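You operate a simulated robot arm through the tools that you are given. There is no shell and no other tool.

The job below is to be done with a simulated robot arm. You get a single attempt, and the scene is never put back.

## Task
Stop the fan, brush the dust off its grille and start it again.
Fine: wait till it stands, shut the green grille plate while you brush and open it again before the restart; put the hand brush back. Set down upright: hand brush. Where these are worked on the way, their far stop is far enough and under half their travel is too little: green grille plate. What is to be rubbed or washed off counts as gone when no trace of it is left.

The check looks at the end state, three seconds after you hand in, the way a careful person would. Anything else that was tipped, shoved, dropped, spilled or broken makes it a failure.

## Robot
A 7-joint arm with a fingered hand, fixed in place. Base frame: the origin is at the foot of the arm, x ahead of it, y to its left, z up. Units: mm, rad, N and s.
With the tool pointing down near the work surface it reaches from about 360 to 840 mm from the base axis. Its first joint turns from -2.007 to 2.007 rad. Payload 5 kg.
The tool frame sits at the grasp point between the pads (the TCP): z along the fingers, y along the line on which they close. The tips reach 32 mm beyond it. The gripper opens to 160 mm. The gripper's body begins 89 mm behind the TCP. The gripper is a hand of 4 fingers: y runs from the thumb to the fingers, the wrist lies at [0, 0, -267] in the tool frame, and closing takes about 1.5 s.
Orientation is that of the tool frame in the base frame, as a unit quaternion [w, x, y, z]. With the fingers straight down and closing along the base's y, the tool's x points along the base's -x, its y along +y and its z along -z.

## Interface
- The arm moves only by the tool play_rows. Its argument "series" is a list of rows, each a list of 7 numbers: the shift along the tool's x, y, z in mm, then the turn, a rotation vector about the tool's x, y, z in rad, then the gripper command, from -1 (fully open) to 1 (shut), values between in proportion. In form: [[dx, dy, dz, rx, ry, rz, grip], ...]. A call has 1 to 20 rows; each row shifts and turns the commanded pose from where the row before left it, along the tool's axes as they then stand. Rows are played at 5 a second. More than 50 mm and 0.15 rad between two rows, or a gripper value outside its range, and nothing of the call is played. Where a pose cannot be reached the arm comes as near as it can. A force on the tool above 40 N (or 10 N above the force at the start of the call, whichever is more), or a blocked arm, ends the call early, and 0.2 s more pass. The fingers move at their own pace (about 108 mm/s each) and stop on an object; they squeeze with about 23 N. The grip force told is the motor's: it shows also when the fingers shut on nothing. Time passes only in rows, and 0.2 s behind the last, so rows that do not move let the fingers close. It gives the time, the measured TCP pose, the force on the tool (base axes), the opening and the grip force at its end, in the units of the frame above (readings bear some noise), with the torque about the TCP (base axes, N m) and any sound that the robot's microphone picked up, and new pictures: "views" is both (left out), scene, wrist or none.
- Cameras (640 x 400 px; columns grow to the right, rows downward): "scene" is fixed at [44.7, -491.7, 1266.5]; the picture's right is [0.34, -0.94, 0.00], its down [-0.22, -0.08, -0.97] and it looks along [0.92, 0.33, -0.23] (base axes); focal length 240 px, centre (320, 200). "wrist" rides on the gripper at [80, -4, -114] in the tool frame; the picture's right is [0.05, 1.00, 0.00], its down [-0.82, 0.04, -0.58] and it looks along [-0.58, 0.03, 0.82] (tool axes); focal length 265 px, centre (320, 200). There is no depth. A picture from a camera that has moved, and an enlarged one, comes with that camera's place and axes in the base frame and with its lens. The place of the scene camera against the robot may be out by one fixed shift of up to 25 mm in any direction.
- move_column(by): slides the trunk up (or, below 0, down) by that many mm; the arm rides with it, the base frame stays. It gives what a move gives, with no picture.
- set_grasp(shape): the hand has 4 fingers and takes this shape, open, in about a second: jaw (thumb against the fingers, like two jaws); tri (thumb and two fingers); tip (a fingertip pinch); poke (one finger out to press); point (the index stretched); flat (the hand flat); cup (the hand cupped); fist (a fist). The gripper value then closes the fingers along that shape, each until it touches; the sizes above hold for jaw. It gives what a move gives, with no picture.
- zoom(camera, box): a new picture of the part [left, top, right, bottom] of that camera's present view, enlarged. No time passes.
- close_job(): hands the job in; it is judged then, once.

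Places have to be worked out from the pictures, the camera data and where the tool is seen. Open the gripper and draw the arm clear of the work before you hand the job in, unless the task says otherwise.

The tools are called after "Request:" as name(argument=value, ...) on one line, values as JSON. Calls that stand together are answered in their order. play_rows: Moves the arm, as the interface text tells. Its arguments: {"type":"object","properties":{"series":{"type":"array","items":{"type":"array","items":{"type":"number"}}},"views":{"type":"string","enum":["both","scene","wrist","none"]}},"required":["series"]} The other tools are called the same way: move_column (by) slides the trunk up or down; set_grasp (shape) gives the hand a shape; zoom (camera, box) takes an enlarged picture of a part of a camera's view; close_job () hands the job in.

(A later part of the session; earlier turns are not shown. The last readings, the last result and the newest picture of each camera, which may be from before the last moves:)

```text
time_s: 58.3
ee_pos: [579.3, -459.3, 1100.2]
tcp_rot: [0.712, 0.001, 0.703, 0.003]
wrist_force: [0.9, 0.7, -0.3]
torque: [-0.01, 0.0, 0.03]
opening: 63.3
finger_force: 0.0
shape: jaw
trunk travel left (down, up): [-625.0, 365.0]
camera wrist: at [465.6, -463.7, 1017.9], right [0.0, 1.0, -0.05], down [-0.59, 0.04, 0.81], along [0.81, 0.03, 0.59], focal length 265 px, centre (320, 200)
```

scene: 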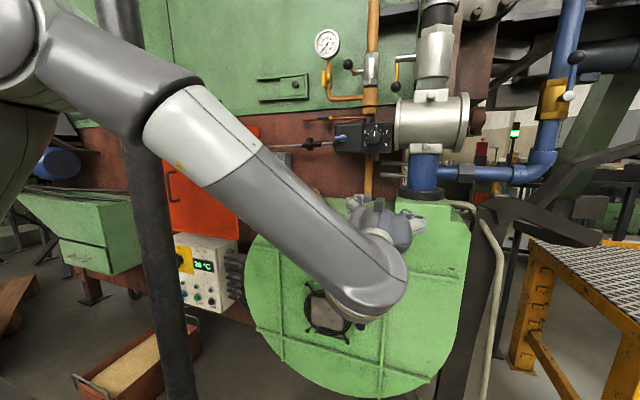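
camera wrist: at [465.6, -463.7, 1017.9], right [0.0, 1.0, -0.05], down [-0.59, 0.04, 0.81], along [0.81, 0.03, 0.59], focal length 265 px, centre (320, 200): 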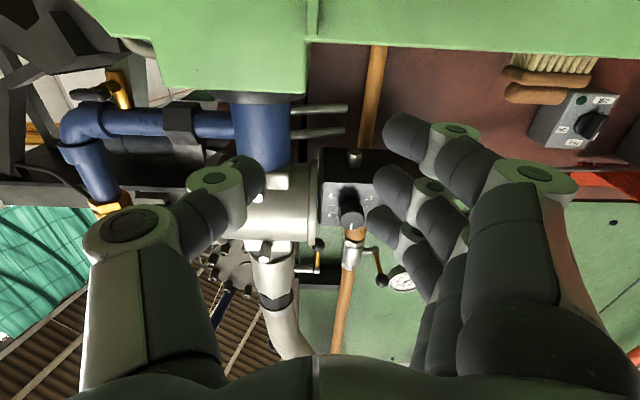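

Level again; the brush handle works out near [811, -192, 1090], slab about 86 mm long in y. I'll move across and pitch the hand to ~20° off straight-down, opening the fingers, to sit up and in front of the brush.

Request:
play_rows(series=[[-14, 38, 10, 0, 0.15, 0, 0], [-15.3, 38, 7.8, 0, 0.15, 0, 0], [-16.3, 38, 5.4, 0, 0.15, 0, -0.2], [-17, 38, 2.9, 0, 0.15, 0, -0.4], [-17.2, 38, 0.3, 0, 0.15, 0, -0.6], [-17.1, 38, -2.2, 0, 0.15, 0, -0.7], [-16.5, 38, -4.7, 0, 0.15, 0, -0.7], [0, 0, 0, 0, 0.15, 0, -0.7], [0, 0, 0, 0, 0.022, 0, -0.7], [0, 0, 0, 0, 0, 0, -0.7]], views="both")

```text
time_s: 60.5
ee_pos: [647.7, -195.0, 1200.5]
tcp_rot: [0.179, -0.001, 0.984, 0.001]
wrist_force: [0.3, -1.0, 0.6]
torque: [0.01, 0.0, 0.01]
opening: 135.8
finger_force: 0.0
shape: jaw
trunk travel left (down, up): [-625.0, 365.0]
camera wrist: at [531.5, -198.3, 1277.2], right [-0.05, 1.0, -0.02], down [0.56, 0.04, 0.83], along [0.83, 0.03, -0.56], focal length 265 px, centre (320, 200)
```

scene: 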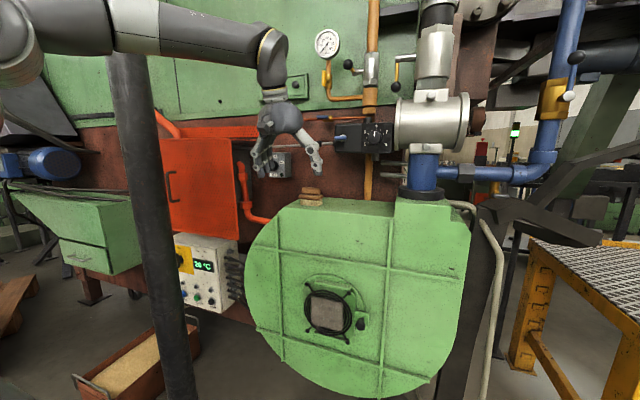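
wrist: 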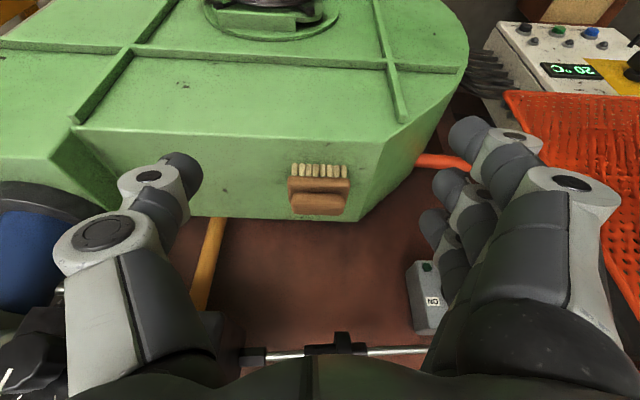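

Brush is now well in view between the open fingers. I'll zoom to refine its place.

Request:
zoom(camera="wrist", box=[260, 140, 380, 230])

```text
4.44 times, centred on (320, 185) of wrist
camera zoom: at [531.5, -198.3, 1277.2], right [-0.05, 1.0, -0.02], down [0.56, 0.04, 0.83], along [0.83, 0.03, -0.56], focal length 1180 px, centre (320, 267)
```

zoom: 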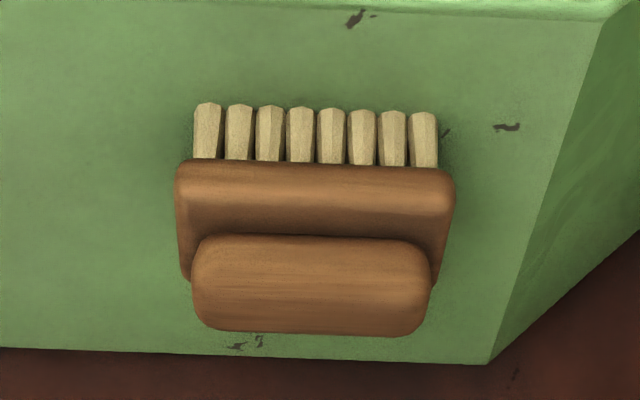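

Refined: brush centre [811, -191], fan top z≈1045, slab 1067–1080, handle up to 1103, length ~78 mm. I'll move to a pre-grasp 70 mm back along the tilted tool axis.

Request:
play_rows(series=[[-27, 1, 20.9, 0, 0, 0, -0.7], [-27, 1, 20.9, 0, 0, 0, -0.7], [-27, 1, 20.9, 0, 0, 0, -0.7], [-27, 1, 20.9, 0, 0, 0, -0.7], [0, 0, 0, 0, 0, 0, -0.7]], views="both")

Request:
zoom(camera="wrist", box=[240, 100, 400, 220])

Request:
zoom(camera="scene", box=[250, 90, 390, 220])

```text
time_s: 61.7
ee_pos: [777.7, -188.8, 1159.6]
tcp_rot: [0.18, 0.0, 0.984, 0.001]
wrist_force: [-0.3, 0.6, 0.6]
torque: [-0.01, -0.03, -0.01]
opening: 135.8
finger_force: 0.0
shape: jaw
trunk travel left (down, up): [-625.0, 365.0]
camera wrist: at [662.0, -194.0, 1237.4], right [-0.05, 1.0, -0.02], down [0.56, 0.04, 0.83], along [0.83, 0.03, -0.56], focal length 265 px, centre (320, 200)
```

scene: 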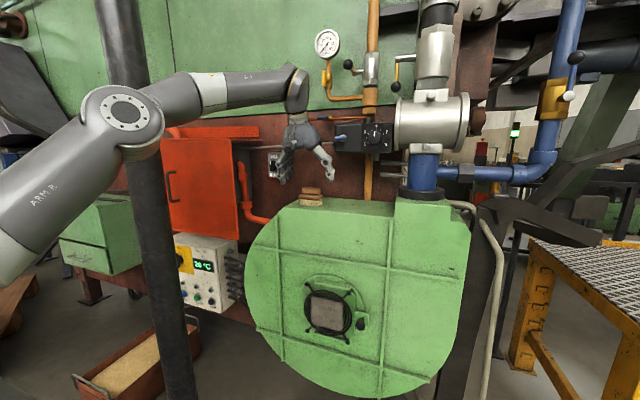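
wrist: 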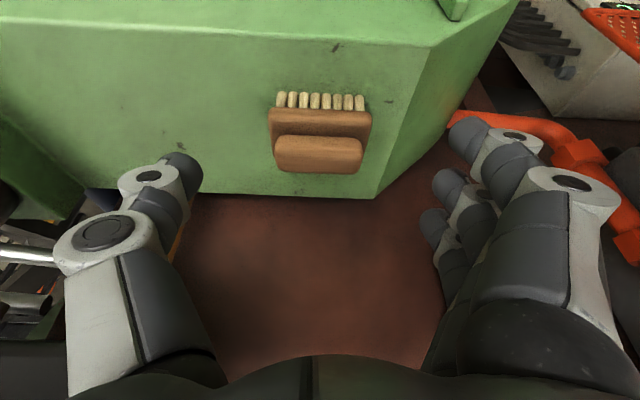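

```text
3.33 times, centred on (320, 160) of wrist
camera zoom: at [662.0, -194.0, 1237.4], right [-0.05, 1.0, -0.02], down [0.56, 0.04, 0.83], along [0.83, 0.03, -0.56], focal length 885 px, centre (320, 333)
```

zoom: 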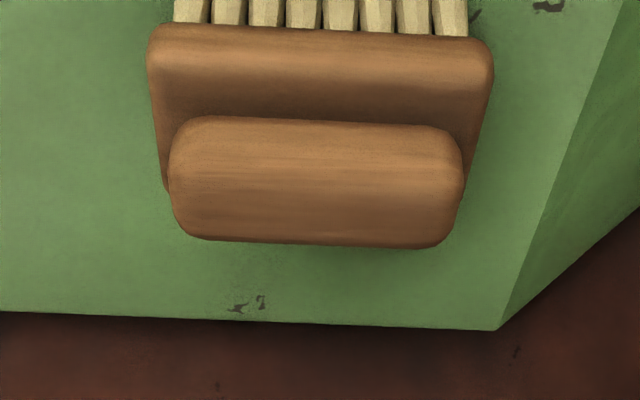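

```text
3.08 times, centred on (320, 155) of scene
camera zoom: at [44.7, -491.7, 1266.5], right [0.34, -0.94, 0.0], down [-0.22, -0.08, -0.97], along [0.92, 0.33, -0.23], focal length 738 px, centre (320, 338)
```

zoom: 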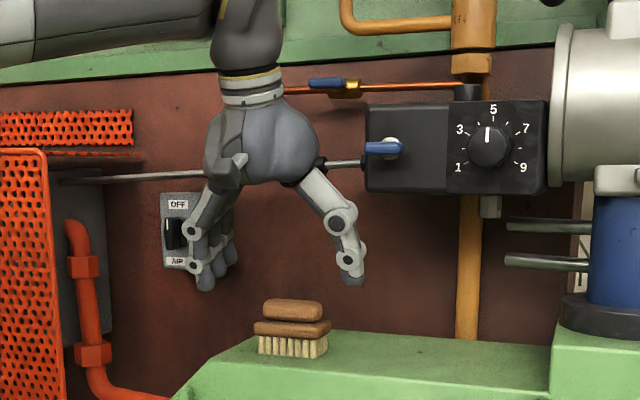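

Estimates agree (brush centre ≈ [810, -190]). I descend 70 mm along the tool axis so the fingers straddle the brush's ends, then look before closing.

Request:
play_rows(series=[[0, -1, 20, 0, 0, 0, -0.7], [0, 0, 20, 0, 0, 0, -0.7], [0, 0, 18, 0, 0, 0, -0.7], [0, 0, 12, 0, 0, 0, -0.7], [0, 0, 0, 0, 0, 0, -0.7]], views="both")

Request:
zoom(camera="scene", box=[270, 130, 370, 220])

```text
time_s: 62.9
ee_pos: [803.2, -190.8, 1094.4]
tcp_rot: [0.18, 0.0, 0.984, 0.001]
wrist_force: [-0.4, 0.6, -0.4]
torque: [-0.01, -0.03, 0.01]
opening: 135.6
finger_force: 0.0
shape: jaw
trunk travel left (down, up): [-625.0, 365.0]
camera wrist: at [687.4, -195.0, 1171.3], right [-0.05, 1.0, -0.01], down [0.56, 0.04, 0.83], along [0.83, 0.03, -0.56], focal length 265 px, centre (320, 200)
```

scene: 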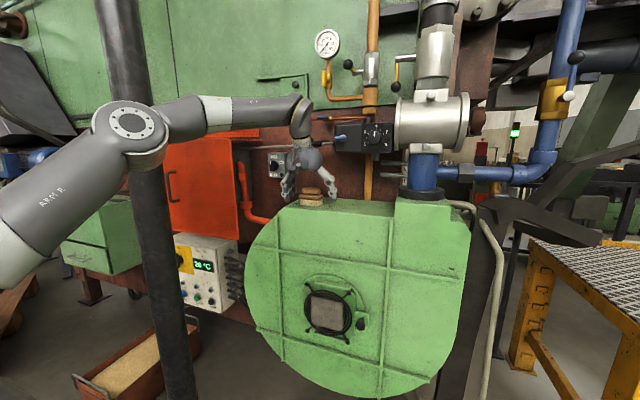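
wrist: 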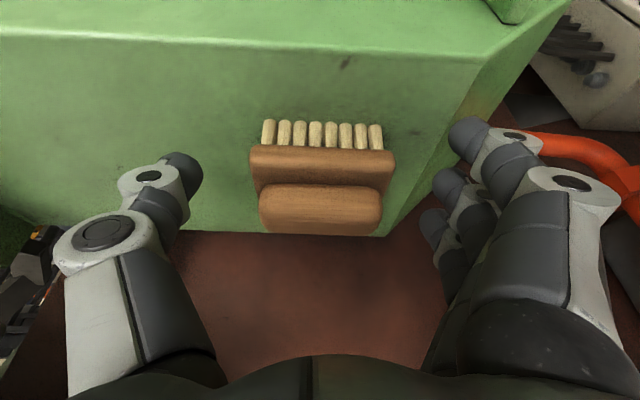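

```text
4.44 times, centred on (320, 175) of scene
camera zoom: at [44.7, -491.7, 1266.5], right [0.34, -0.94, 0.0], down [-0.22, -0.08, -0.97], along [0.92, 0.33, -0.23], focal length 1067 px, centre (320, 311)
```

zoom: 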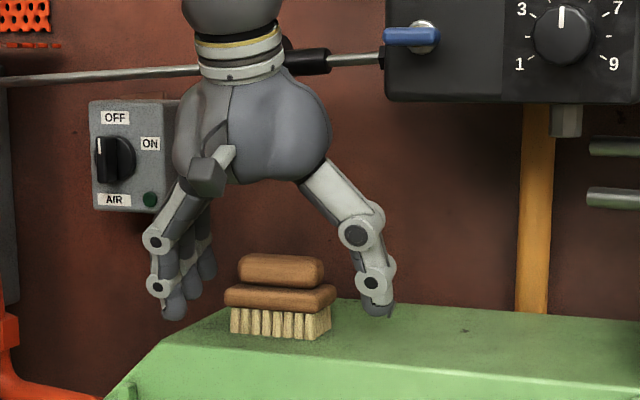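

Fingers straddle the brush with the tips around slab height and clear of the fan top. Close on it.

Request:
play_rows(series=[[0, 0, 0, 0, 0, 0, 0.2], [0, 0, 0, 0, 0, 0, 1], [0, 0, 0, 0, 0, 0, 1], [0, 0, 0, 0, 0, 0, 1], [0, 0, 0, 0, 0, 0, 1], [0, 0, 0, 0, 0, 0, 1]], views="both")

Request:
zoom(camera="scene", box=[270, 130, 370, 220])

Request:
zoom(camera="wrist", box=[200, 90, 460, 290])

```text
time_s: 64.3
ee_pos: [802.9, -190.5, 1093.3]
tcp_rot: [0.18, -0.001, 0.984, 0.002]
wrist_force: [-0.3, -0.6, -0.4]
torque: [0.01, 0.02, 0.0]
opening: 69.4
finger_force: 23.7
shape: jaw
trunk travel left (down, up): [-625.0, 365.0]
camera wrist: at [687.4, -195.2, 1171.4], right [-0.05, 1.0, -0.01], down [0.56, 0.04, 0.83], along [0.83, 0.03, -0.56], focal length 265 px, centre (320, 200)
```

scene: 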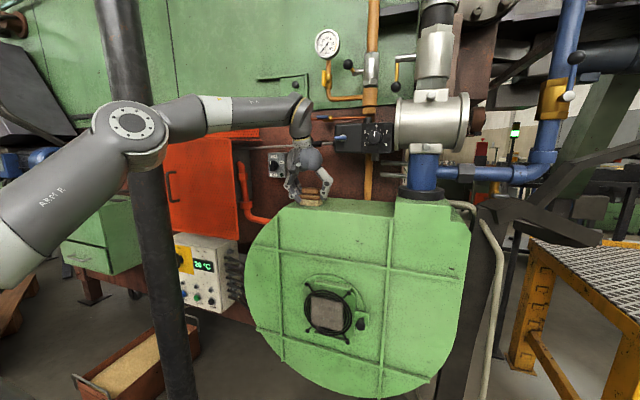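
wrist: 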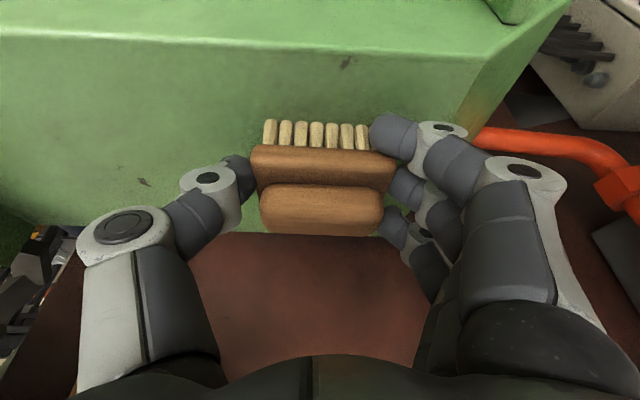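

```text
4.44 times, centred on (320, 175) of scene
camera zoom: at [44.7, -491.7, 1266.5], right [0.34, -0.94, 0.0], down [-0.22, -0.08, -0.97], along [0.92, 0.33, -0.23], focal length 1067 px, centre (320, 311)
```

zoom: 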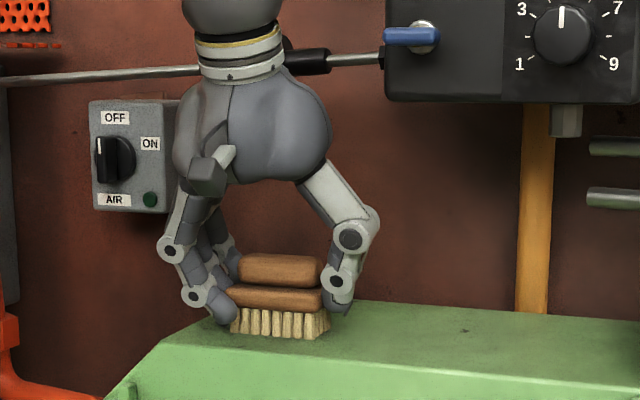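

```text
2.00 times, centred on (330, 190) of wrist
camera zoom: at [687.4, -195.2, 1171.4], right [-0.05, 1.0, -0.01], down [0.56, 0.04, 0.83], along [0.83, 0.03, -0.56], focal length 531 px, centre (300, 220)
```

zoom: 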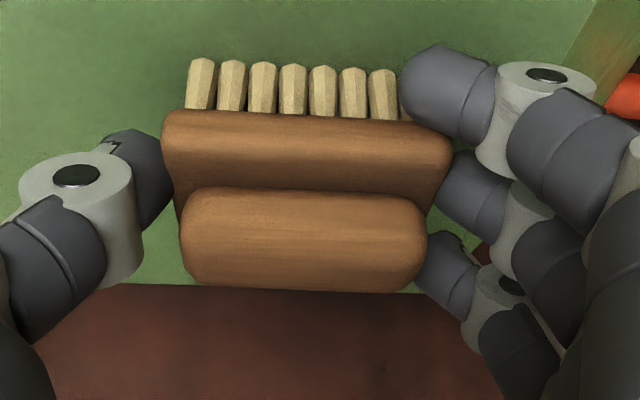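

Firm hold at 23.7 N: thumb on one end, three fingers on the other. I'll lift the brush straight up 60 mm and draw it back towards me.

Request:
play_rows(series=[[-3.5, 0, -9.4, 0, 0, 0, 1], [-7.1, 0, -18.7, 0, 0, 0, 1], [-10.6, 0, -28.1, 0, 0, 0, 1], [23, 0, -9, 0, 0, 0, 1], [28, 0, -10.6, 0, 0, 0, 1], [28, 0, -10.6, 0, 0, 0, 1], [28, 0, -10.6, 0, 0, 0, 1]], views="both")

```text
time_s: 65.9
ee_pos: [687.6, -190.7, 1155.5]
tcp_rot: [0.18, 0.0, 0.984, 0.001]
wrist_force: [0.0, 1.1, -0.5]
torque: [-0.03, 0.03, 0.0]
opening: 68.7
finger_force: 22.9
shape: jaw
trunk travel left (down, up): [-625.0, 365.0]
camera wrist: at [571.4, -195.9, 1232.5], right [-0.05, 1.0, -0.02], down [0.56, 0.04, 0.83], along [0.83, 0.03, -0.56], focal length 265 px, centre (320, 200)
```

scene: 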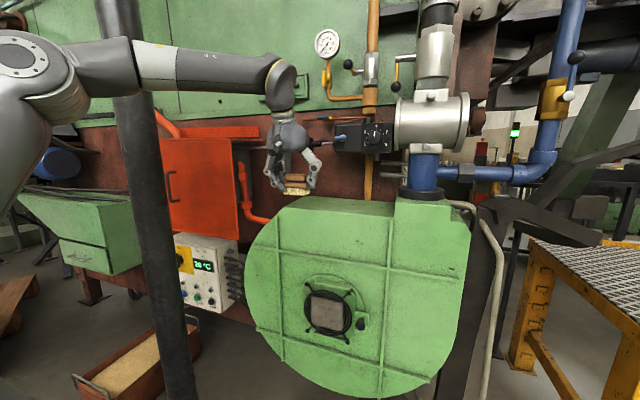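
wrist: 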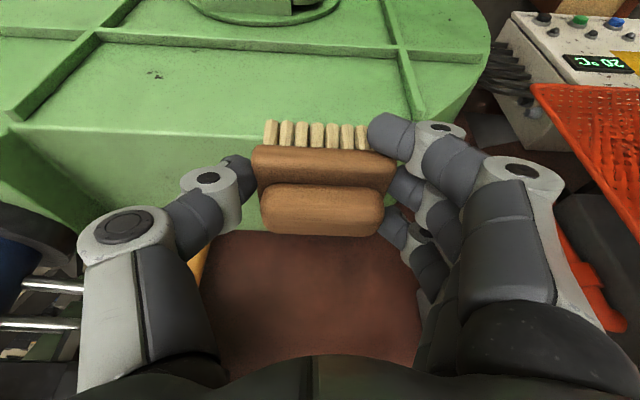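

Brush held well. I'll move to y≈-300 at this height and pitch the hand up so the bristles face forward (+x).

Request:
play_rows(series=[[14.7, -36.5, -5.5, 0, 0, 0, 1], [14.7, -36.5, -5.5, 0, 0, 0, 1], [14.7, -36.5, -5.5, 0, 0, 0, 1], [0, 0, 0, 0, -0.15, 0, 1], [0, 0, 0, 0, -0.15, 0, 1], [0, 0, 0, 0, -0.15, 0, 1], [0, 0, 0, 0, -0.15, 0, 1], [0, 0, 0, 0, -0.15, 0, 1], [0, 0, 0, 0, -0.15, 0, 1], [0, 0, 0, 0, -0.15, 0, 1], [0, 0, 0, 0, -0.15, 0, 1]], views="both")

```text
time_s: 68.3
ee_pos: [642.5, -301.2, 1155.1]
tcp_rot: [0.704, 0.0, 0.71, 0.002]
wrist_force: [-0.1, -0.1, -1.7]
torque: [0.0, 0.05, -0.02]
opening: 68.2
finger_force: 22.6
shape: jaw
trunk travel left (down, up): [-625.0, 365.0]
camera wrist: at [527.0, -304.2, 1074.0], right [0.0, 1.0, -0.05], down [-0.57, 0.04, 0.82], along [0.82, 0.03, 0.57], focal length 265 px, centre (320, 200)
```

scene: 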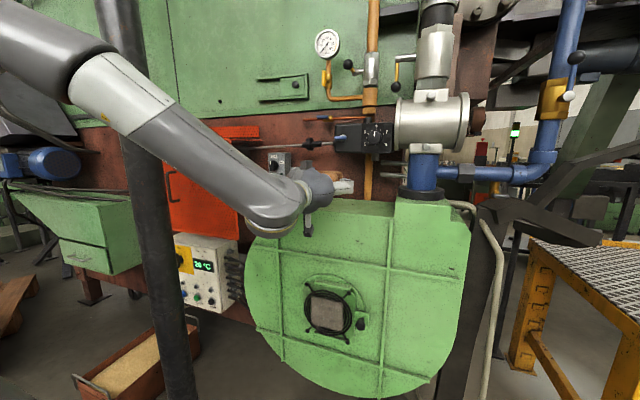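
wrist: 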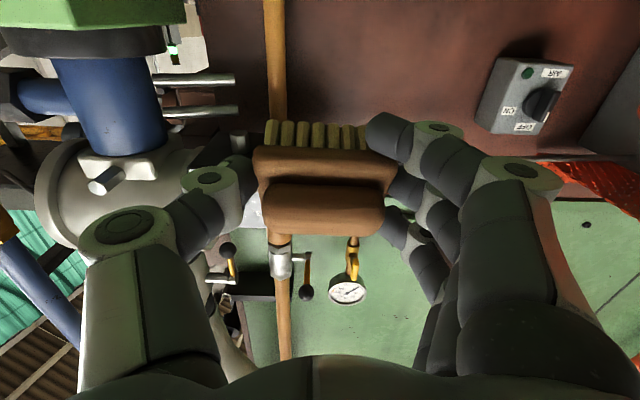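

Level now, brush steady at 22.6 N. I'll pitch up the remaining ~21° so the bristle face is square to the grille.

Request:
play_rows(series=[[0, 0, 0, 0, -0.123, 0, 1], [0, 0, 0, 0, -0.123, 0, 1], [0, 0, 0, 0, -0.123, 0, 1], [0, 0, 0, 0, 0, 0, 1]], views="both")

Request:
zoom(camera="scene", box=[270, 130, 390, 230])

```text
time_s: 69.3
ee_pos: [642.1, -300.7, 1153.9]
tcp_rot: [0.822, 0.002, 0.569, 0.0]
wrist_force: [0.9, 0.8, -1.2]
torque: [-0.03, 0.01, 0.02]
opening: 68.0
finger_force: 22.9
shape: jaw
trunk travel left (down, up): [-625.0, 365.0]
camera wrist: at [563.1, -303.8, 1038.1], right [0.02, 1.0, -0.05], down [-0.83, 0.04, 0.56], along [0.56, 0.03, 0.83], focal length 265 px, centre (320, 200)
```

scene: 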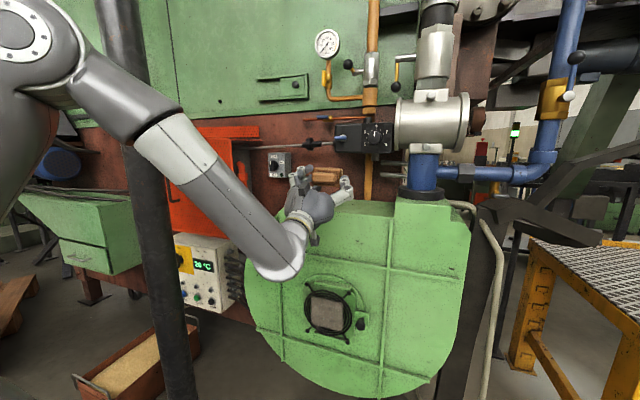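
wrist: 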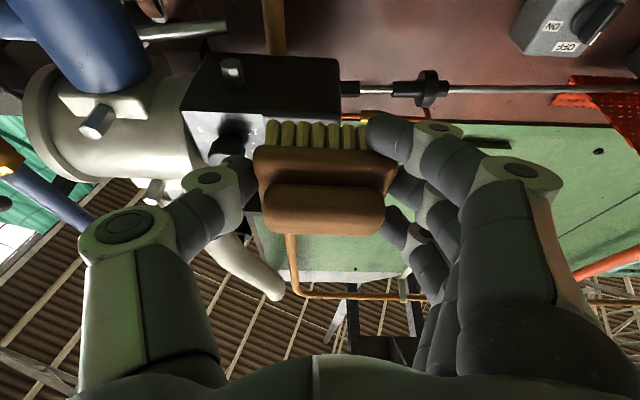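

```text
4.00 times, centred on (330, 180) of scene
camera zoom: at [44.7, -491.7, 1266.5], right [0.34, -0.94, 0.0], down [-0.22, -0.08, -0.97], along [0.92, 0.33, -0.23], focal length 960 px, centre (280, 280)
```

zoom: 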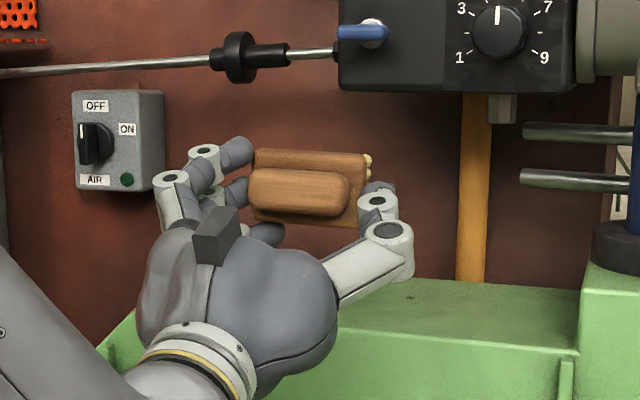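

The brush faces forward squarely. I'll pull back 30 mm for clearance and lower the trunk to the grille's height.

Request:
play_rows(series=[[-5.3, 0, -14, 0, 0, 0, 1], [-5.3, 0, -14, 0, 0, 0, 1]], views="none")

Request:
move_column(by=-250)

Request:
play_rows(series=[[0, 0, 0, 0, 0, 0, 1]], views="both")

```text
time_s: 69.9
ee_pos: [612.2, -299.7, 1153.9]
tcp_rot: [0.822, 0.0, 0.569, 0.002]
wrist_force: [0.1, 0.9, -0.4]
torque: [0.02, 0.02, 0.0]
opening: 68.0
finger_force: 23.2
shape: jaw
trunk travel left (down, up): [-625.0, 365.0]
```

```text
time_s: 72.5
ee_pos: [613.1, -300.4, 905.4]
tcp_rot: [0.822, 0.001, 0.57, 0.001]
wrist_force: [0.5, 0.3, -1.1]
torque: [0.0, 0.05, 0.02]
opening: 67.8
finger_force: 23.4
shape: jaw
trunk travel left (down, up): [-375.0, 615.0]
```

```text
time_s: 72.9
ee_pos: [611.8, -299.7, 904.6]
tcp_rot: [0.822, 0.001, 0.57, 0.001]
wrist_force: [-0.1, 0.3, -0.7]
torque: [-0.03, 0.01, -0.02]
opening: 67.8
finger_force: 23.1
shape: jaw
trunk travel left (down, up): [-375.0, 615.0]
camera wrist: at [533.1, -303.5, 788.7], right [0.02, 1.0, -0.04], down [-0.83, 0.04, 0.56], along [0.56, 0.03, 0.83], focal length 265 px, centre (320, 200)
```

scene: 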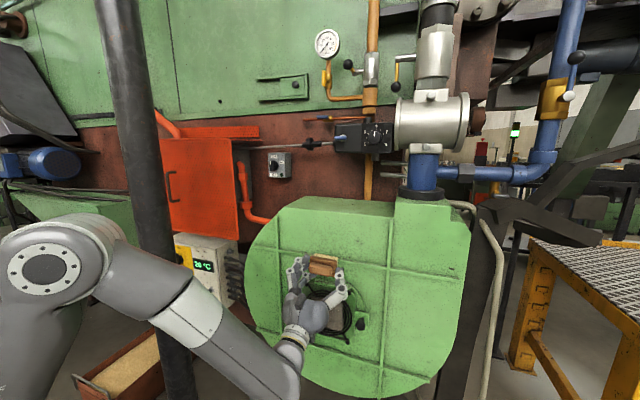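
wrist: 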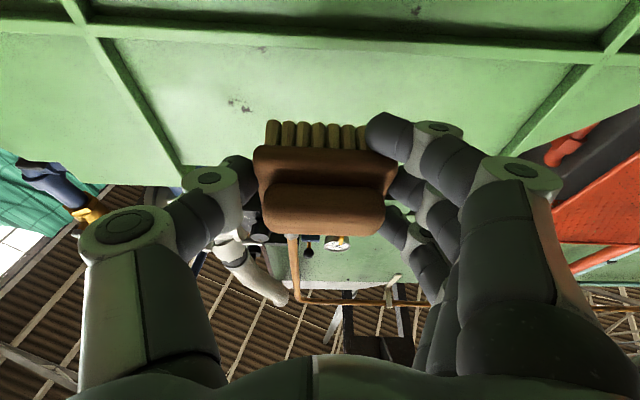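

Clear so far. Lower another 212 mm to put the bristle centre level with the grille centre.

Request:
move_column(by=-212)

Request:
play_rows(series=[[0, 0, 0, 0, 0, 0, 1]], views="both")

Request:
zoom(camera="scene", box=[270, 260, 400, 370])

```text
time_s: 75.2
ee_pos: [612.9, -299.7, 693.0]
tcp_rot: [0.822, 0.001, 0.57, 0.001]
wrist_force: [0.7, 0.2, -1.4]
torque: [-0.02, 0.05, 0.0]
opening: 67.9
finger_force: 23.0
shape: jaw
trunk travel left (down, up): [-163.0, 827.0]
```

```text
time_s: 75.6
ee_pos: [611.7, -299.7, 693.2]
tcp_rot: [0.822, 0.002, 0.57, 0.001]
wrist_force: [-0.4, -0.2, -0.9]
torque: [-0.02, 0.02, 0.01]
opening: 67.6
finger_force: 23.0
shape: jaw
trunk travel left (down, up): [-163.0, 827.0]
camera wrist: at [533.1, -303.5, 576.7], right [0.02, 1.0, -0.04], down [-0.83, 0.04, 0.56], along [0.56, 0.03, 0.83], focal length 265 px, centre (320, 200)
```

scene: 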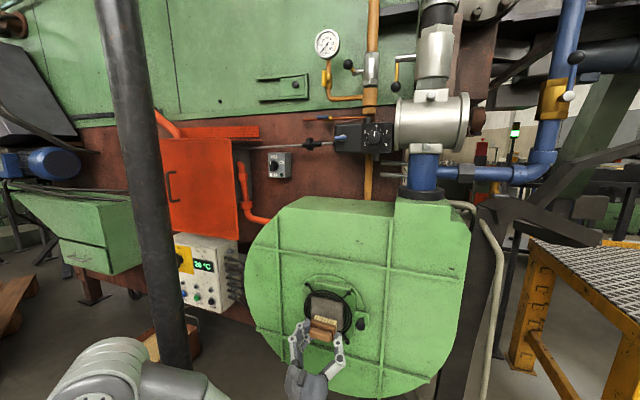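
wrist: 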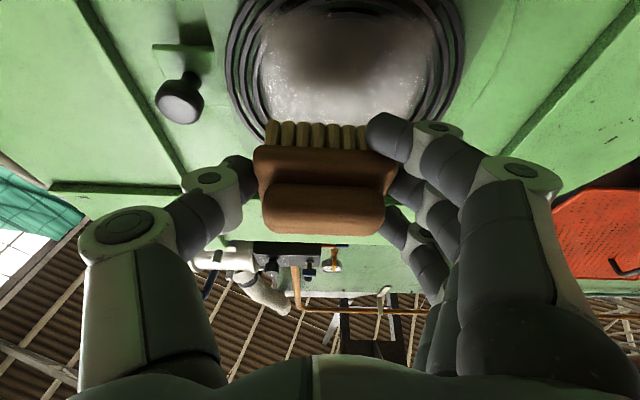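

```text
3.64 times, centred on (335, 315) of scene
camera zoom: at [44.7, -491.7, 1266.5], right [0.34, -0.94, 0.0], down [-0.22, -0.08, -0.97], along [0.92, 0.33, -0.23], focal length 873 px, centre (266, -218)
```

zoom: 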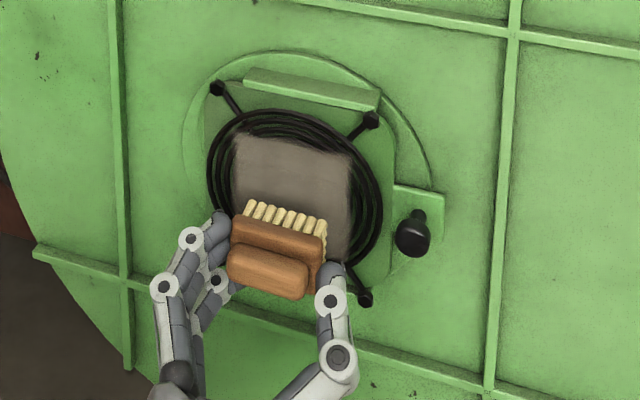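

The wrist view confirms the grille centre near y≈-287; the dust square is ~108 x 100 mm on it. I'll centre in y and advance in small steps until the bristles touch.

Request:
play_rows(series=[[0, 12, 0, 0, 0, 0, 1], [3.5, 0, 9.4, 0, 0, 0, 1], [3.5, 0, 9.4, 0, 0, 0, 1], [3.5, 0, 9.4, 0, 0, 0, 1], [0, 0, 0, 0, 0, 0, 1]], views="both")

Request:
zoom(camera="scene", box=[270, 260, 400, 370])

```text
time_s: 76.8
ee_pos: [641.8, -287.4, 693.8]
tcp_rot: [0.822, 0.001, 0.569, 0.001]
wrist_force: [-0.1, 0.0, -0.8]
torque: [0.01, 0.05, 0.03]
opening: 67.9
finger_force: 22.8
shape: jaw
trunk travel left (down, up): [-163.0, 827.0]
camera wrist: at [562.8, -291.6, 577.0], right [0.02, 1.0, -0.04], down [-0.83, 0.04, 0.56], along [0.56, 0.03, 0.83], focal length 265 px, centre (320, 200)
```

scene: 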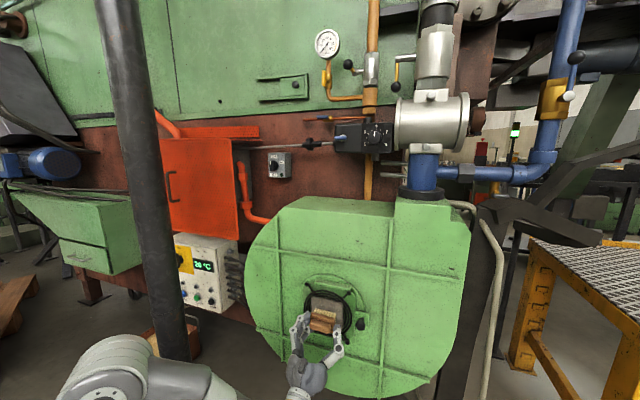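
wrist: 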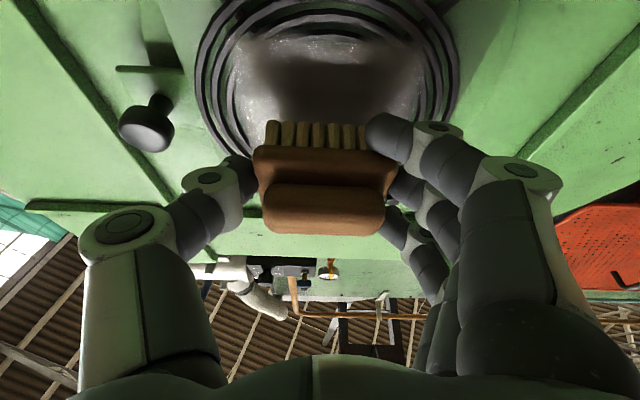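

```text
3.64 times, centred on (335, 315) of scene
camera zoom: at [44.7, -491.7, 1266.5], right [0.34, -0.94, 0.0], down [-0.22, -0.08, -0.97], along [0.92, 0.33, -0.23], focal length 873 px, centre (266, -218)
```

zoom: 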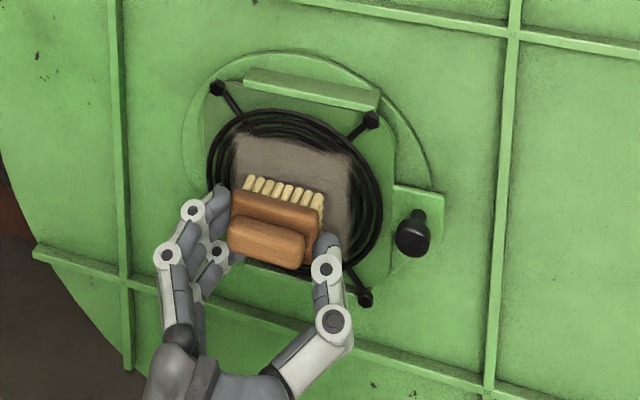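

Not touching yet (force ~0). Advance further in 5 mm steps.

Request:
play_rows(series=[[1.76, 0, 4.7, 0, 0, 0, 1], [1.76, 0, 4.7, 0, 0, 0, 1]], views="none")

Request:
play_rows(series=[[1.4, 0, 3.7, 0, 0, 0, 1]], views="none")

Request:
play_rows(series=[[1.4, 0, 3.7, 0, 0, 0, 1]], views="both")

Request:
zoom(camera="scene", box=[290, 275, 380, 350])

```text
time_s: 77.4
ee_pos: [651.3, -287.1, 692.0]
tcp_rot: [0.821, 0.001, 0.57, 0.001]
wrist_force: [0.4, -0.1, -0.3]
torque: [-0.01, -0.01, 0.0]
opening: 67.9
finger_force: 22.9
shape: jaw
trunk travel left (down, up): [-163.0, 827.0]
```

```text
time_s: 77.8
ee_pos: [656.8, -288.6, 692.3]
tcp_rot: [0.822, 0.001, 0.569, 0.001]
wrist_force: [-0.1, 0.6, -1.4]
torque: [0.03, 0.04, -0.01]
opening: 67.9
finger_force: 22.9
shape: jaw
trunk travel left (down, up): [-163.0, 827.0]
```

```text
time_s: 78.2
ee_pos: [661.0, -287.1, 693.1]
tcp_rot: [0.822, 0.001, 0.57, 0.001]
wrist_force: [0.1, 0.2, -1.7]
torque: [-0.02, 0.06, 0.03]
opening: 68.0
finger_force: 23.7
shape: jaw
trunk travel left (down, up): [-163.0, 827.0]
camera wrist: at [581.4, -291.4, 576.8], right [0.02, 1.0, -0.04], down [-0.83, 0.04, 0.56], along [0.56, 0.03, 0.83], focal length 265 px, centre (320, 200)
```

scene: 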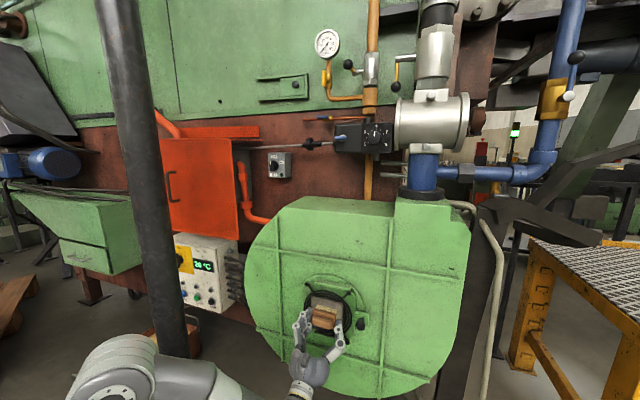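
wrist: 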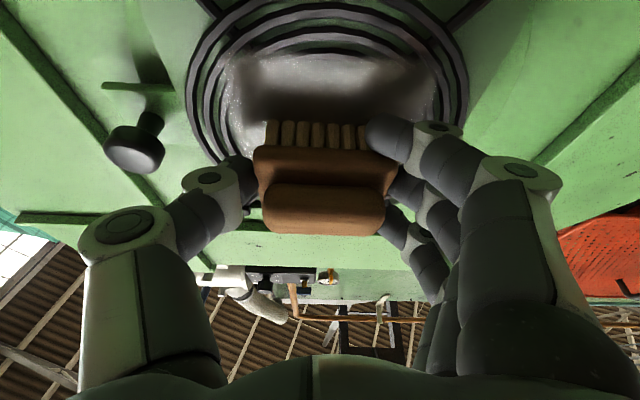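

```text
5.33 times, centred on (335, 312) of scene
camera zoom: at [44.7, -491.7, 1266.5], right [0.34, -0.94, 0.0], down [-0.22, -0.08, -0.97], along [0.92, 0.33, -0.23], focal length 1280 px, centre (240, -400)
```

zoom: 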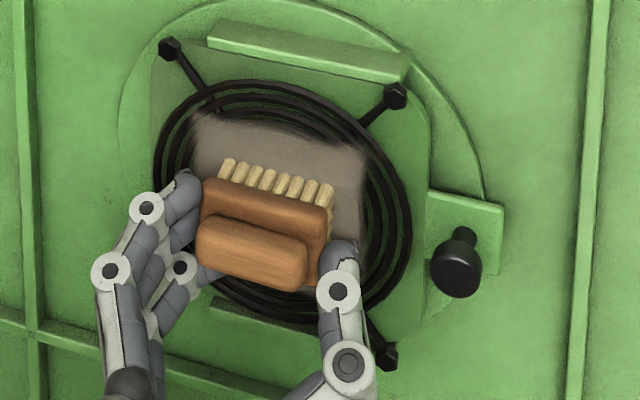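

Still free at bristle x≈709. Continue in small steps until contact.

Request:
play_rows(series=[[1.4, 0, 3.7, 0, 0, 0, 1]], views="none")

Request:
play_rows(series=[[1.4, 0, 3.7, 0, 0, 0, 1]], views="none")

Request:
play_rows(series=[[1.4, 0, 3.7, 0, 0, 0, 1]], views="wrist")

Request:
zoom(camera="scene", box=[290, 275, 380, 350])

```text
time_s: 78.6
ee_pos: [662.7, -288.2, 693.0]
tcp_rot: [0.823, 0.002, 0.569, 0.0]
wrist_force: [-17.9, 1.6, -2.8]
torque: [-0.12, -0.31, 0.6]
opening: 67.7
finger_force: 23.3
shape: jaw
trunk travel left (down, up): [-163.0, 827.0]
```

```text
time_s: 79.1
ee_pos: [663.7, -290.0, 694.3]
tcp_rot: [0.822, 0.002, 0.569, -0.002]
wrist_force: [-30.3, 3.5, -2.0]
torque: [-0.14, -0.63, 0.69]
opening: 68.0
finger_force: 22.5
shape: jaw
trunk travel left (down, up): [-163.0, 827.0]
stopped in row 1: the force on the tool passed its limit at 43 N (the readings are from after the stop); the commanded pose is now the measured one
```

```text
time_s: 79.4
ee_pos: [664.7, -292.3, 692.7]
tcp_rot: [0.822, 0.002, 0.57, -0.003]
wrist_force: [-30.1, 5.9, 0.0]
torque: [-0.15, -0.61, 0.73]
opening: 68.0
finger_force: 22.7
shape: jaw
trunk travel left (down, up): [-163.0, 827.0]
stopped in row 1: the force on the tool passed its limit at 42 N (the readings are from after the stop); the commanded pose is now the measured one
camera wrist: at [585.9, -294.5, 577.2], right [0.02, 1.0, -0.05], down [-0.83, 0.05, 0.56], along [0.56, 0.03, 0.83], focal length 265 px, centre (320, 200)
```

wrist: 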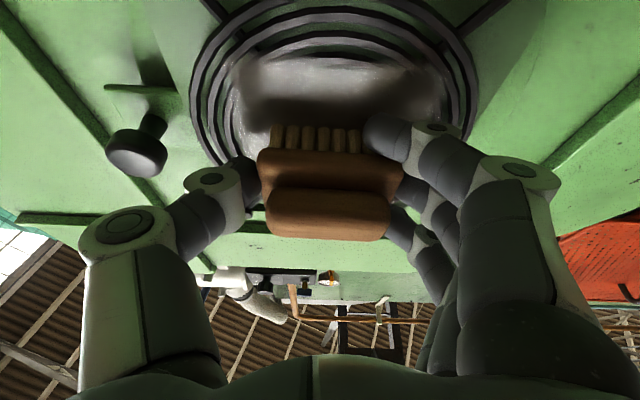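

```text
5.33 times, centred on (335, 312) of scene
camera zoom: at [44.7, -491.7, 1266.5], right [0.34, -0.94, 0.0], down [-0.22, -0.08, -0.97], along [0.92, 0.33, -0.23], focal length 1280 px, centre (240, -400)
```

zoom: 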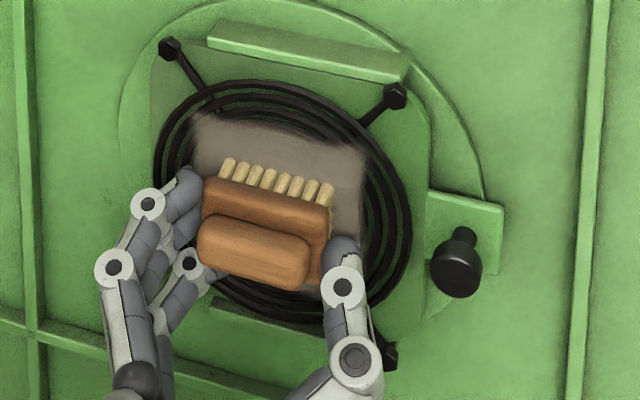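

Contact found at TCP x≈662 (bristles, upper-left first). I'll ease back ~2.5 mm to lighten the press and make a first left-right stroke across the middle, then check forces.

Request:
play_rows(series=[[-0.9, 0, -2.3, 0, 0, 0, 1], [0, 12, 0, 0, 0, 0, 1], [0, 15, 0, 0, 0, 0, 1], [0, 15, 0, 0, 0, 0, 1], [0, 0, 0, 0, 0, 0, 1]], views="wrist")

Request:
zoom(camera="scene", box=[290, 275, 380, 350])

```text
time_s: 80.6
ee_pos: [664.6, -248.3, 691.8]
tcp_rot: [0.822, 0.003, 0.57, -0.003]
wrist_force: [-13.9, -5.3, -1.9]
torque: [0.12, -0.29, 0.01]
opening: 67.4
finger_force: 22.7
shape: jaw
trunk travel left (down, up): [-163.0, 827.0]
camera wrist: at [584.6, -252.0, 576.3], right [0.02, 1.0, -0.05], down [-0.83, 0.05, 0.56], along [0.56, 0.02, 0.83], focal length 265 px, centre (320, 200)
```

wrist: 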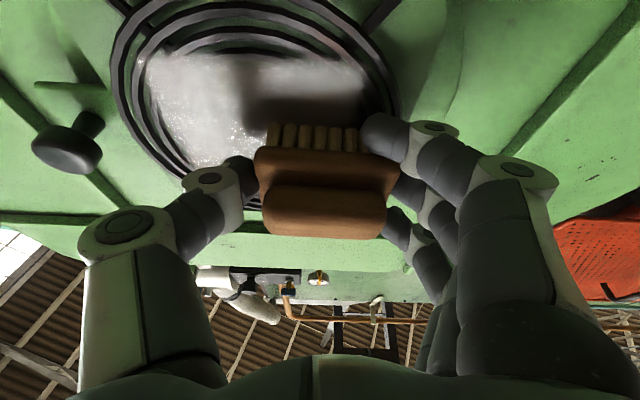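

```text
5.33 times, centred on (335, 312) of scene
camera zoom: at [44.7, -491.7, 1266.5], right [0.34, -0.94, 0.0], down [-0.22, -0.08, -0.97], along [0.92, 0.33, -0.23], focal length 1280 px, centre (240, -400)
```

zoom: 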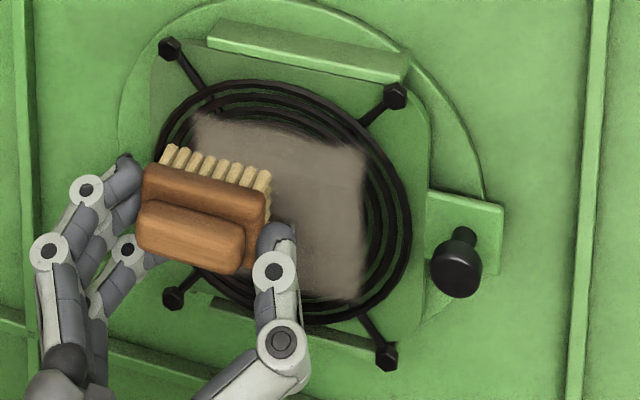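

The stroke runs smoothly with ~14 N press. I'll continue with a full stroke right and back left, then look at the dust.

Request:
play_rows(series=[[0, -15, 0, 0, 0, 0, 1], [0, -18, 0, 0, 0, 0, 1], [0, -18, 0, 0, 0, 0, 1], [0, -18, 0, 0, 0, 0, 1], [0, -18, 0, 0, 0, 0, 1]], views="wrist")

Request:
zoom(camera="scene", box=[290, 275, 380, 350])

```text
time_s: 81.8
ee_pos: [663.4, -336.9, 692.6]
tcp_rot: [0.821, 0.002, 0.57, -0.002]
wrist_force: [-12.4, 4.7, -1.6]
torque: [-0.13, -0.34, 0.54]
opening: 67.7
finger_force: 23.0
shape: jaw
trunk travel left (down, up): [-163.0, 827.0]
camera wrist: at [584.6, -339.3, 576.6], right [0.02, 1.0, -0.05], down [-0.83, 0.05, 0.56], along [0.56, 0.03, 0.83], focal length 265 px, centre (320, 200)
```

wrist: 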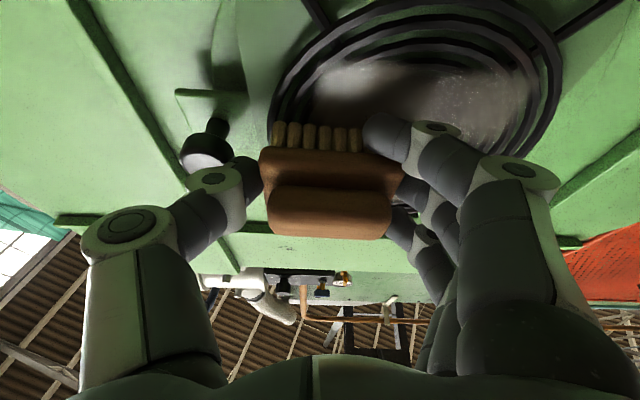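

```text
5.33 times, centred on (335, 312) of scene
camera zoom: at [44.7, -491.7, 1266.5], right [0.34, -0.94, 0.0], down [-0.22, -0.08, -0.97], along [0.92, 0.33, -0.23], focal length 1280 px, centre (240, -400)
```

zoom: 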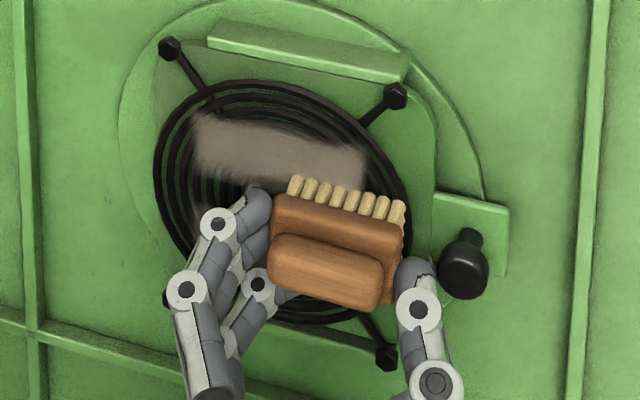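

It works: the swept band is clean, and the top band plus some at lower left remain. I'll sweep back left, then lift off, go up 24 mm, press and sweep right again.

Request:
play_rows(series=[[0, 15, 0, 0, 0, 0, 1], [0, 20, 0, 0, 0, 0, 1], [0, 20, 0, 0, 0, 0, 1], [0, 20, 0, 0, 0, 0, 1], [0, 18, 0, 0, 0, 0, 1], [-1.4, 0, -3.7, 0, 0, 0, 1], [-22.4, 0, 8.4, 0, 0, 0, 1], [1.4, 0, 3.7, 0, 0, 0, 1], [0, 0, 0, 0, 0, 0, 1]], views="wrist")

Request:
zoom(camera="scene", box=[290, 275, 380, 350])

```text
time_s: 83.8
ee_pos: [663.4, -242.3, 716.6]
tcp_rot: [0.822, 0.002, 0.57, -0.002]
wrist_force: [-19.3, 5.0, -4.2]
torque: [-0.16, -0.38, 0.53]
opening: 67.6
finger_force: 22.7
shape: jaw
trunk travel left (down, up): [-163.0, 827.0]
camera wrist: at [584.8, -245.5, 600.4], right [0.02, 1.0, -0.05], down [-0.83, 0.05, 0.56], along [0.56, 0.03, 0.83], focal length 265 px, centre (320, 200)
```

wrist: 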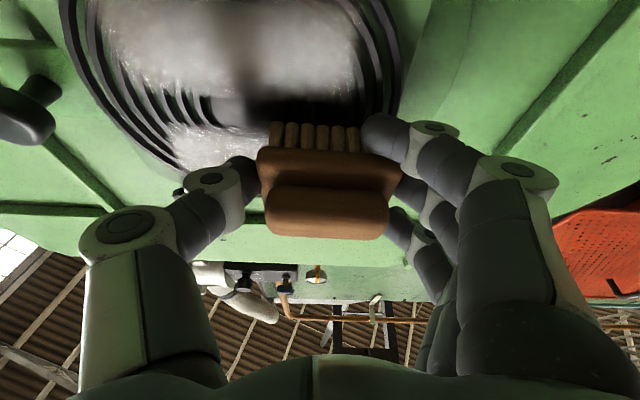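

```text
5.33 times, centred on (335, 312) of scene
camera zoom: at [44.7, -491.7, 1266.5], right [0.34, -0.94, 0.0], down [-0.22, -0.08, -0.97], along [0.92, 0.33, -0.23], focal length 1280 px, centre (240, -400)
```

zoom: 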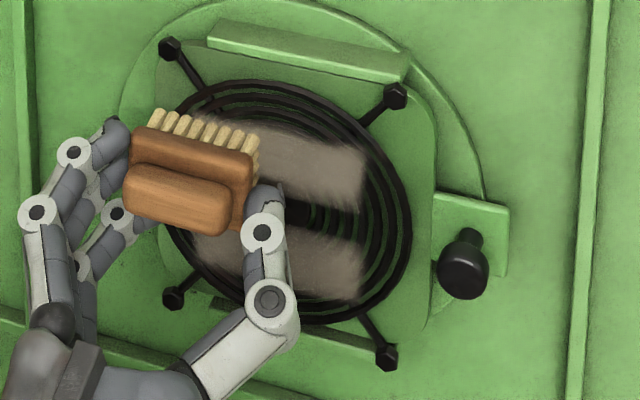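

The clean band is ~28 mm high; dust remains above and below. Now sweep right at this higher level, then go up another 22 mm and sweep left.

Request:
play_rows(series=[[0, -14, 0, 0, 0, 0, 1], [0, -20, 0, 0, 0, 0, 1], [0, -20, 0, 0, 0, 0, 1], [0, -20, 0, 0, 0, 0, 1], [0, -20, 0, 0, 0, 0, 1], [-1.4, 0, -3.7, 0, 0, 0, 1], [-20.6, 0, 7.7, 0, 0, 0, 1], [1.4, 0, 3.7, 0, 0, 0, 1], [0, 0, 0, 0, 0, 0, 1]], views="wrist")

Request:
zoom(camera="scene", box=[290, 275, 380, 350])

```text
time_s: 85.8
ee_pos: [663.3, -337.1, 737.0]
tcp_rot: [0.821, 0.002, 0.571, -0.002]
wrist_force: [-12.4, 3.0, -3.4]
torque: [-0.1, -0.32, 0.51]
opening: 67.4
finger_force: 22.5
shape: jaw
trunk travel left (down, up): [-163.0, 827.0]
camera wrist: at [584.3, -340.4, 621.8], right [0.02, 1.0, -0.05], down [-0.83, 0.05, 0.56], along [0.56, 0.03, 0.83], focal length 265 px, centre (320, 200)
```

wrist: 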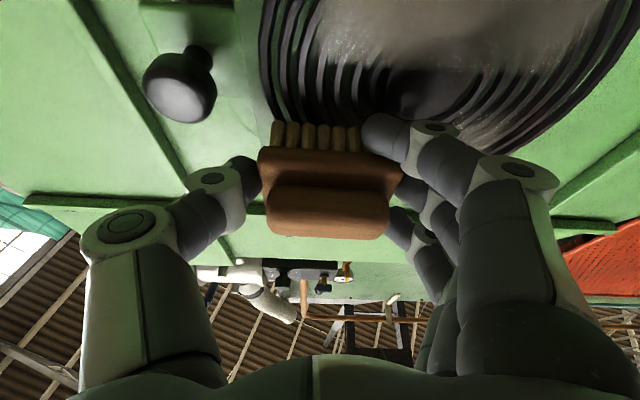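

```text
5.33 times, centred on (335, 312) of scene
camera zoom: at [44.7, -491.7, 1266.5], right [0.34, -0.94, 0.0], down [-0.22, -0.08, -0.97], along [0.92, 0.33, -0.23], focal length 1280 px, centre (240, -400)
```

zoom: 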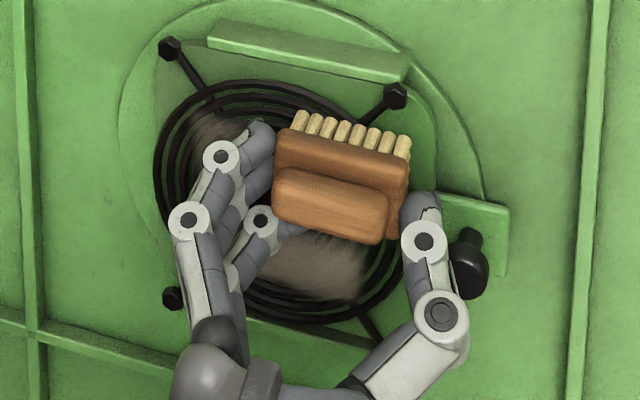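

Upper right is clean; I'll sweep left at this top level, then drop 11 mm and sweep right again for overlap.

Request:
play_rows(series=[[0, 14, 0, 0, 0, 0, 1], [0, 20, 0, 0, 0, 0, 1], [0, 20, 0, 0, 0, 0, 1], [0, 20, 0, 0, 0, 0, 1], [0, 22, 0, 0, 0, 0, 1], [-1.4, 0, -3.7, 0, 0, 0, 1], [10.3, 0, -3.9, 0, 0, 0, 1], [1.4, 0, 3.7, 0, 0, 0, 1], [0, -14, 0, 0, 0, 0, 1], [0, -20, 0, 0, 0, 0, 1], [0, -20, 0, 0, 0, 0, 1], [0, -20, 0, 0, 0, 0, 1], [0, -20, 0, 0, 0, 0, 1]], views="wrist")

Request:
zoom(camera="scene", box=[290, 275, 380, 350])

```text
time_s: 88.6
ee_pos: [663.1, -336.2, 725.9]
tcp_rot: [0.822, 0.003, 0.57, -0.003]
wrist_force: [-10.3, 2.1, -1.6]
torque: [-0.05, -0.27, 0.46]
opening: 67.8
finger_force: 23.1
shape: jaw
trunk travel left (down, up): [-163.0, 827.0]
camera wrist: at [584.6, -339.1, 610.8], right [0.03, 1.0, -0.05], down [-0.83, 0.05, 0.56], along [0.56, 0.02, 0.83], focal length 265 px, centre (320, 200)
```

wrist: 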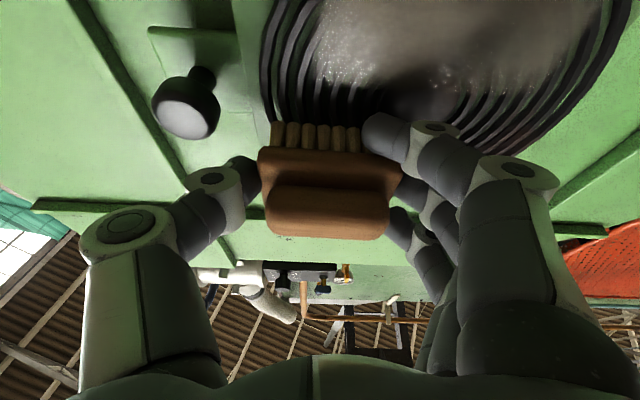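

```text
5.33 times, centred on (335, 312) of scene
camera zoom: at [44.7, -491.7, 1266.5], right [0.34, -0.94, 0.0], down [-0.22, -0.08, -0.97], along [0.92, 0.33, -0.23], focal length 1280 px, centre (240, -400)
```

zoom: 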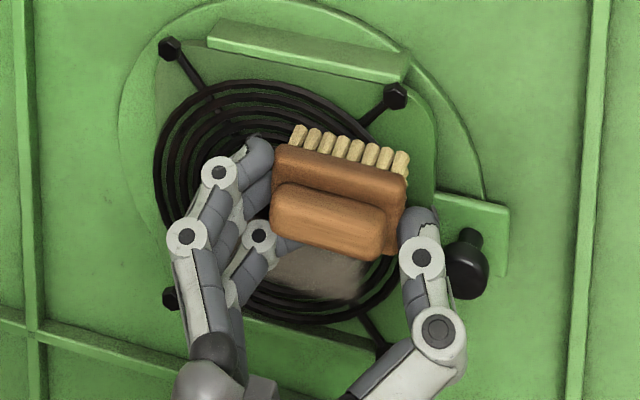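

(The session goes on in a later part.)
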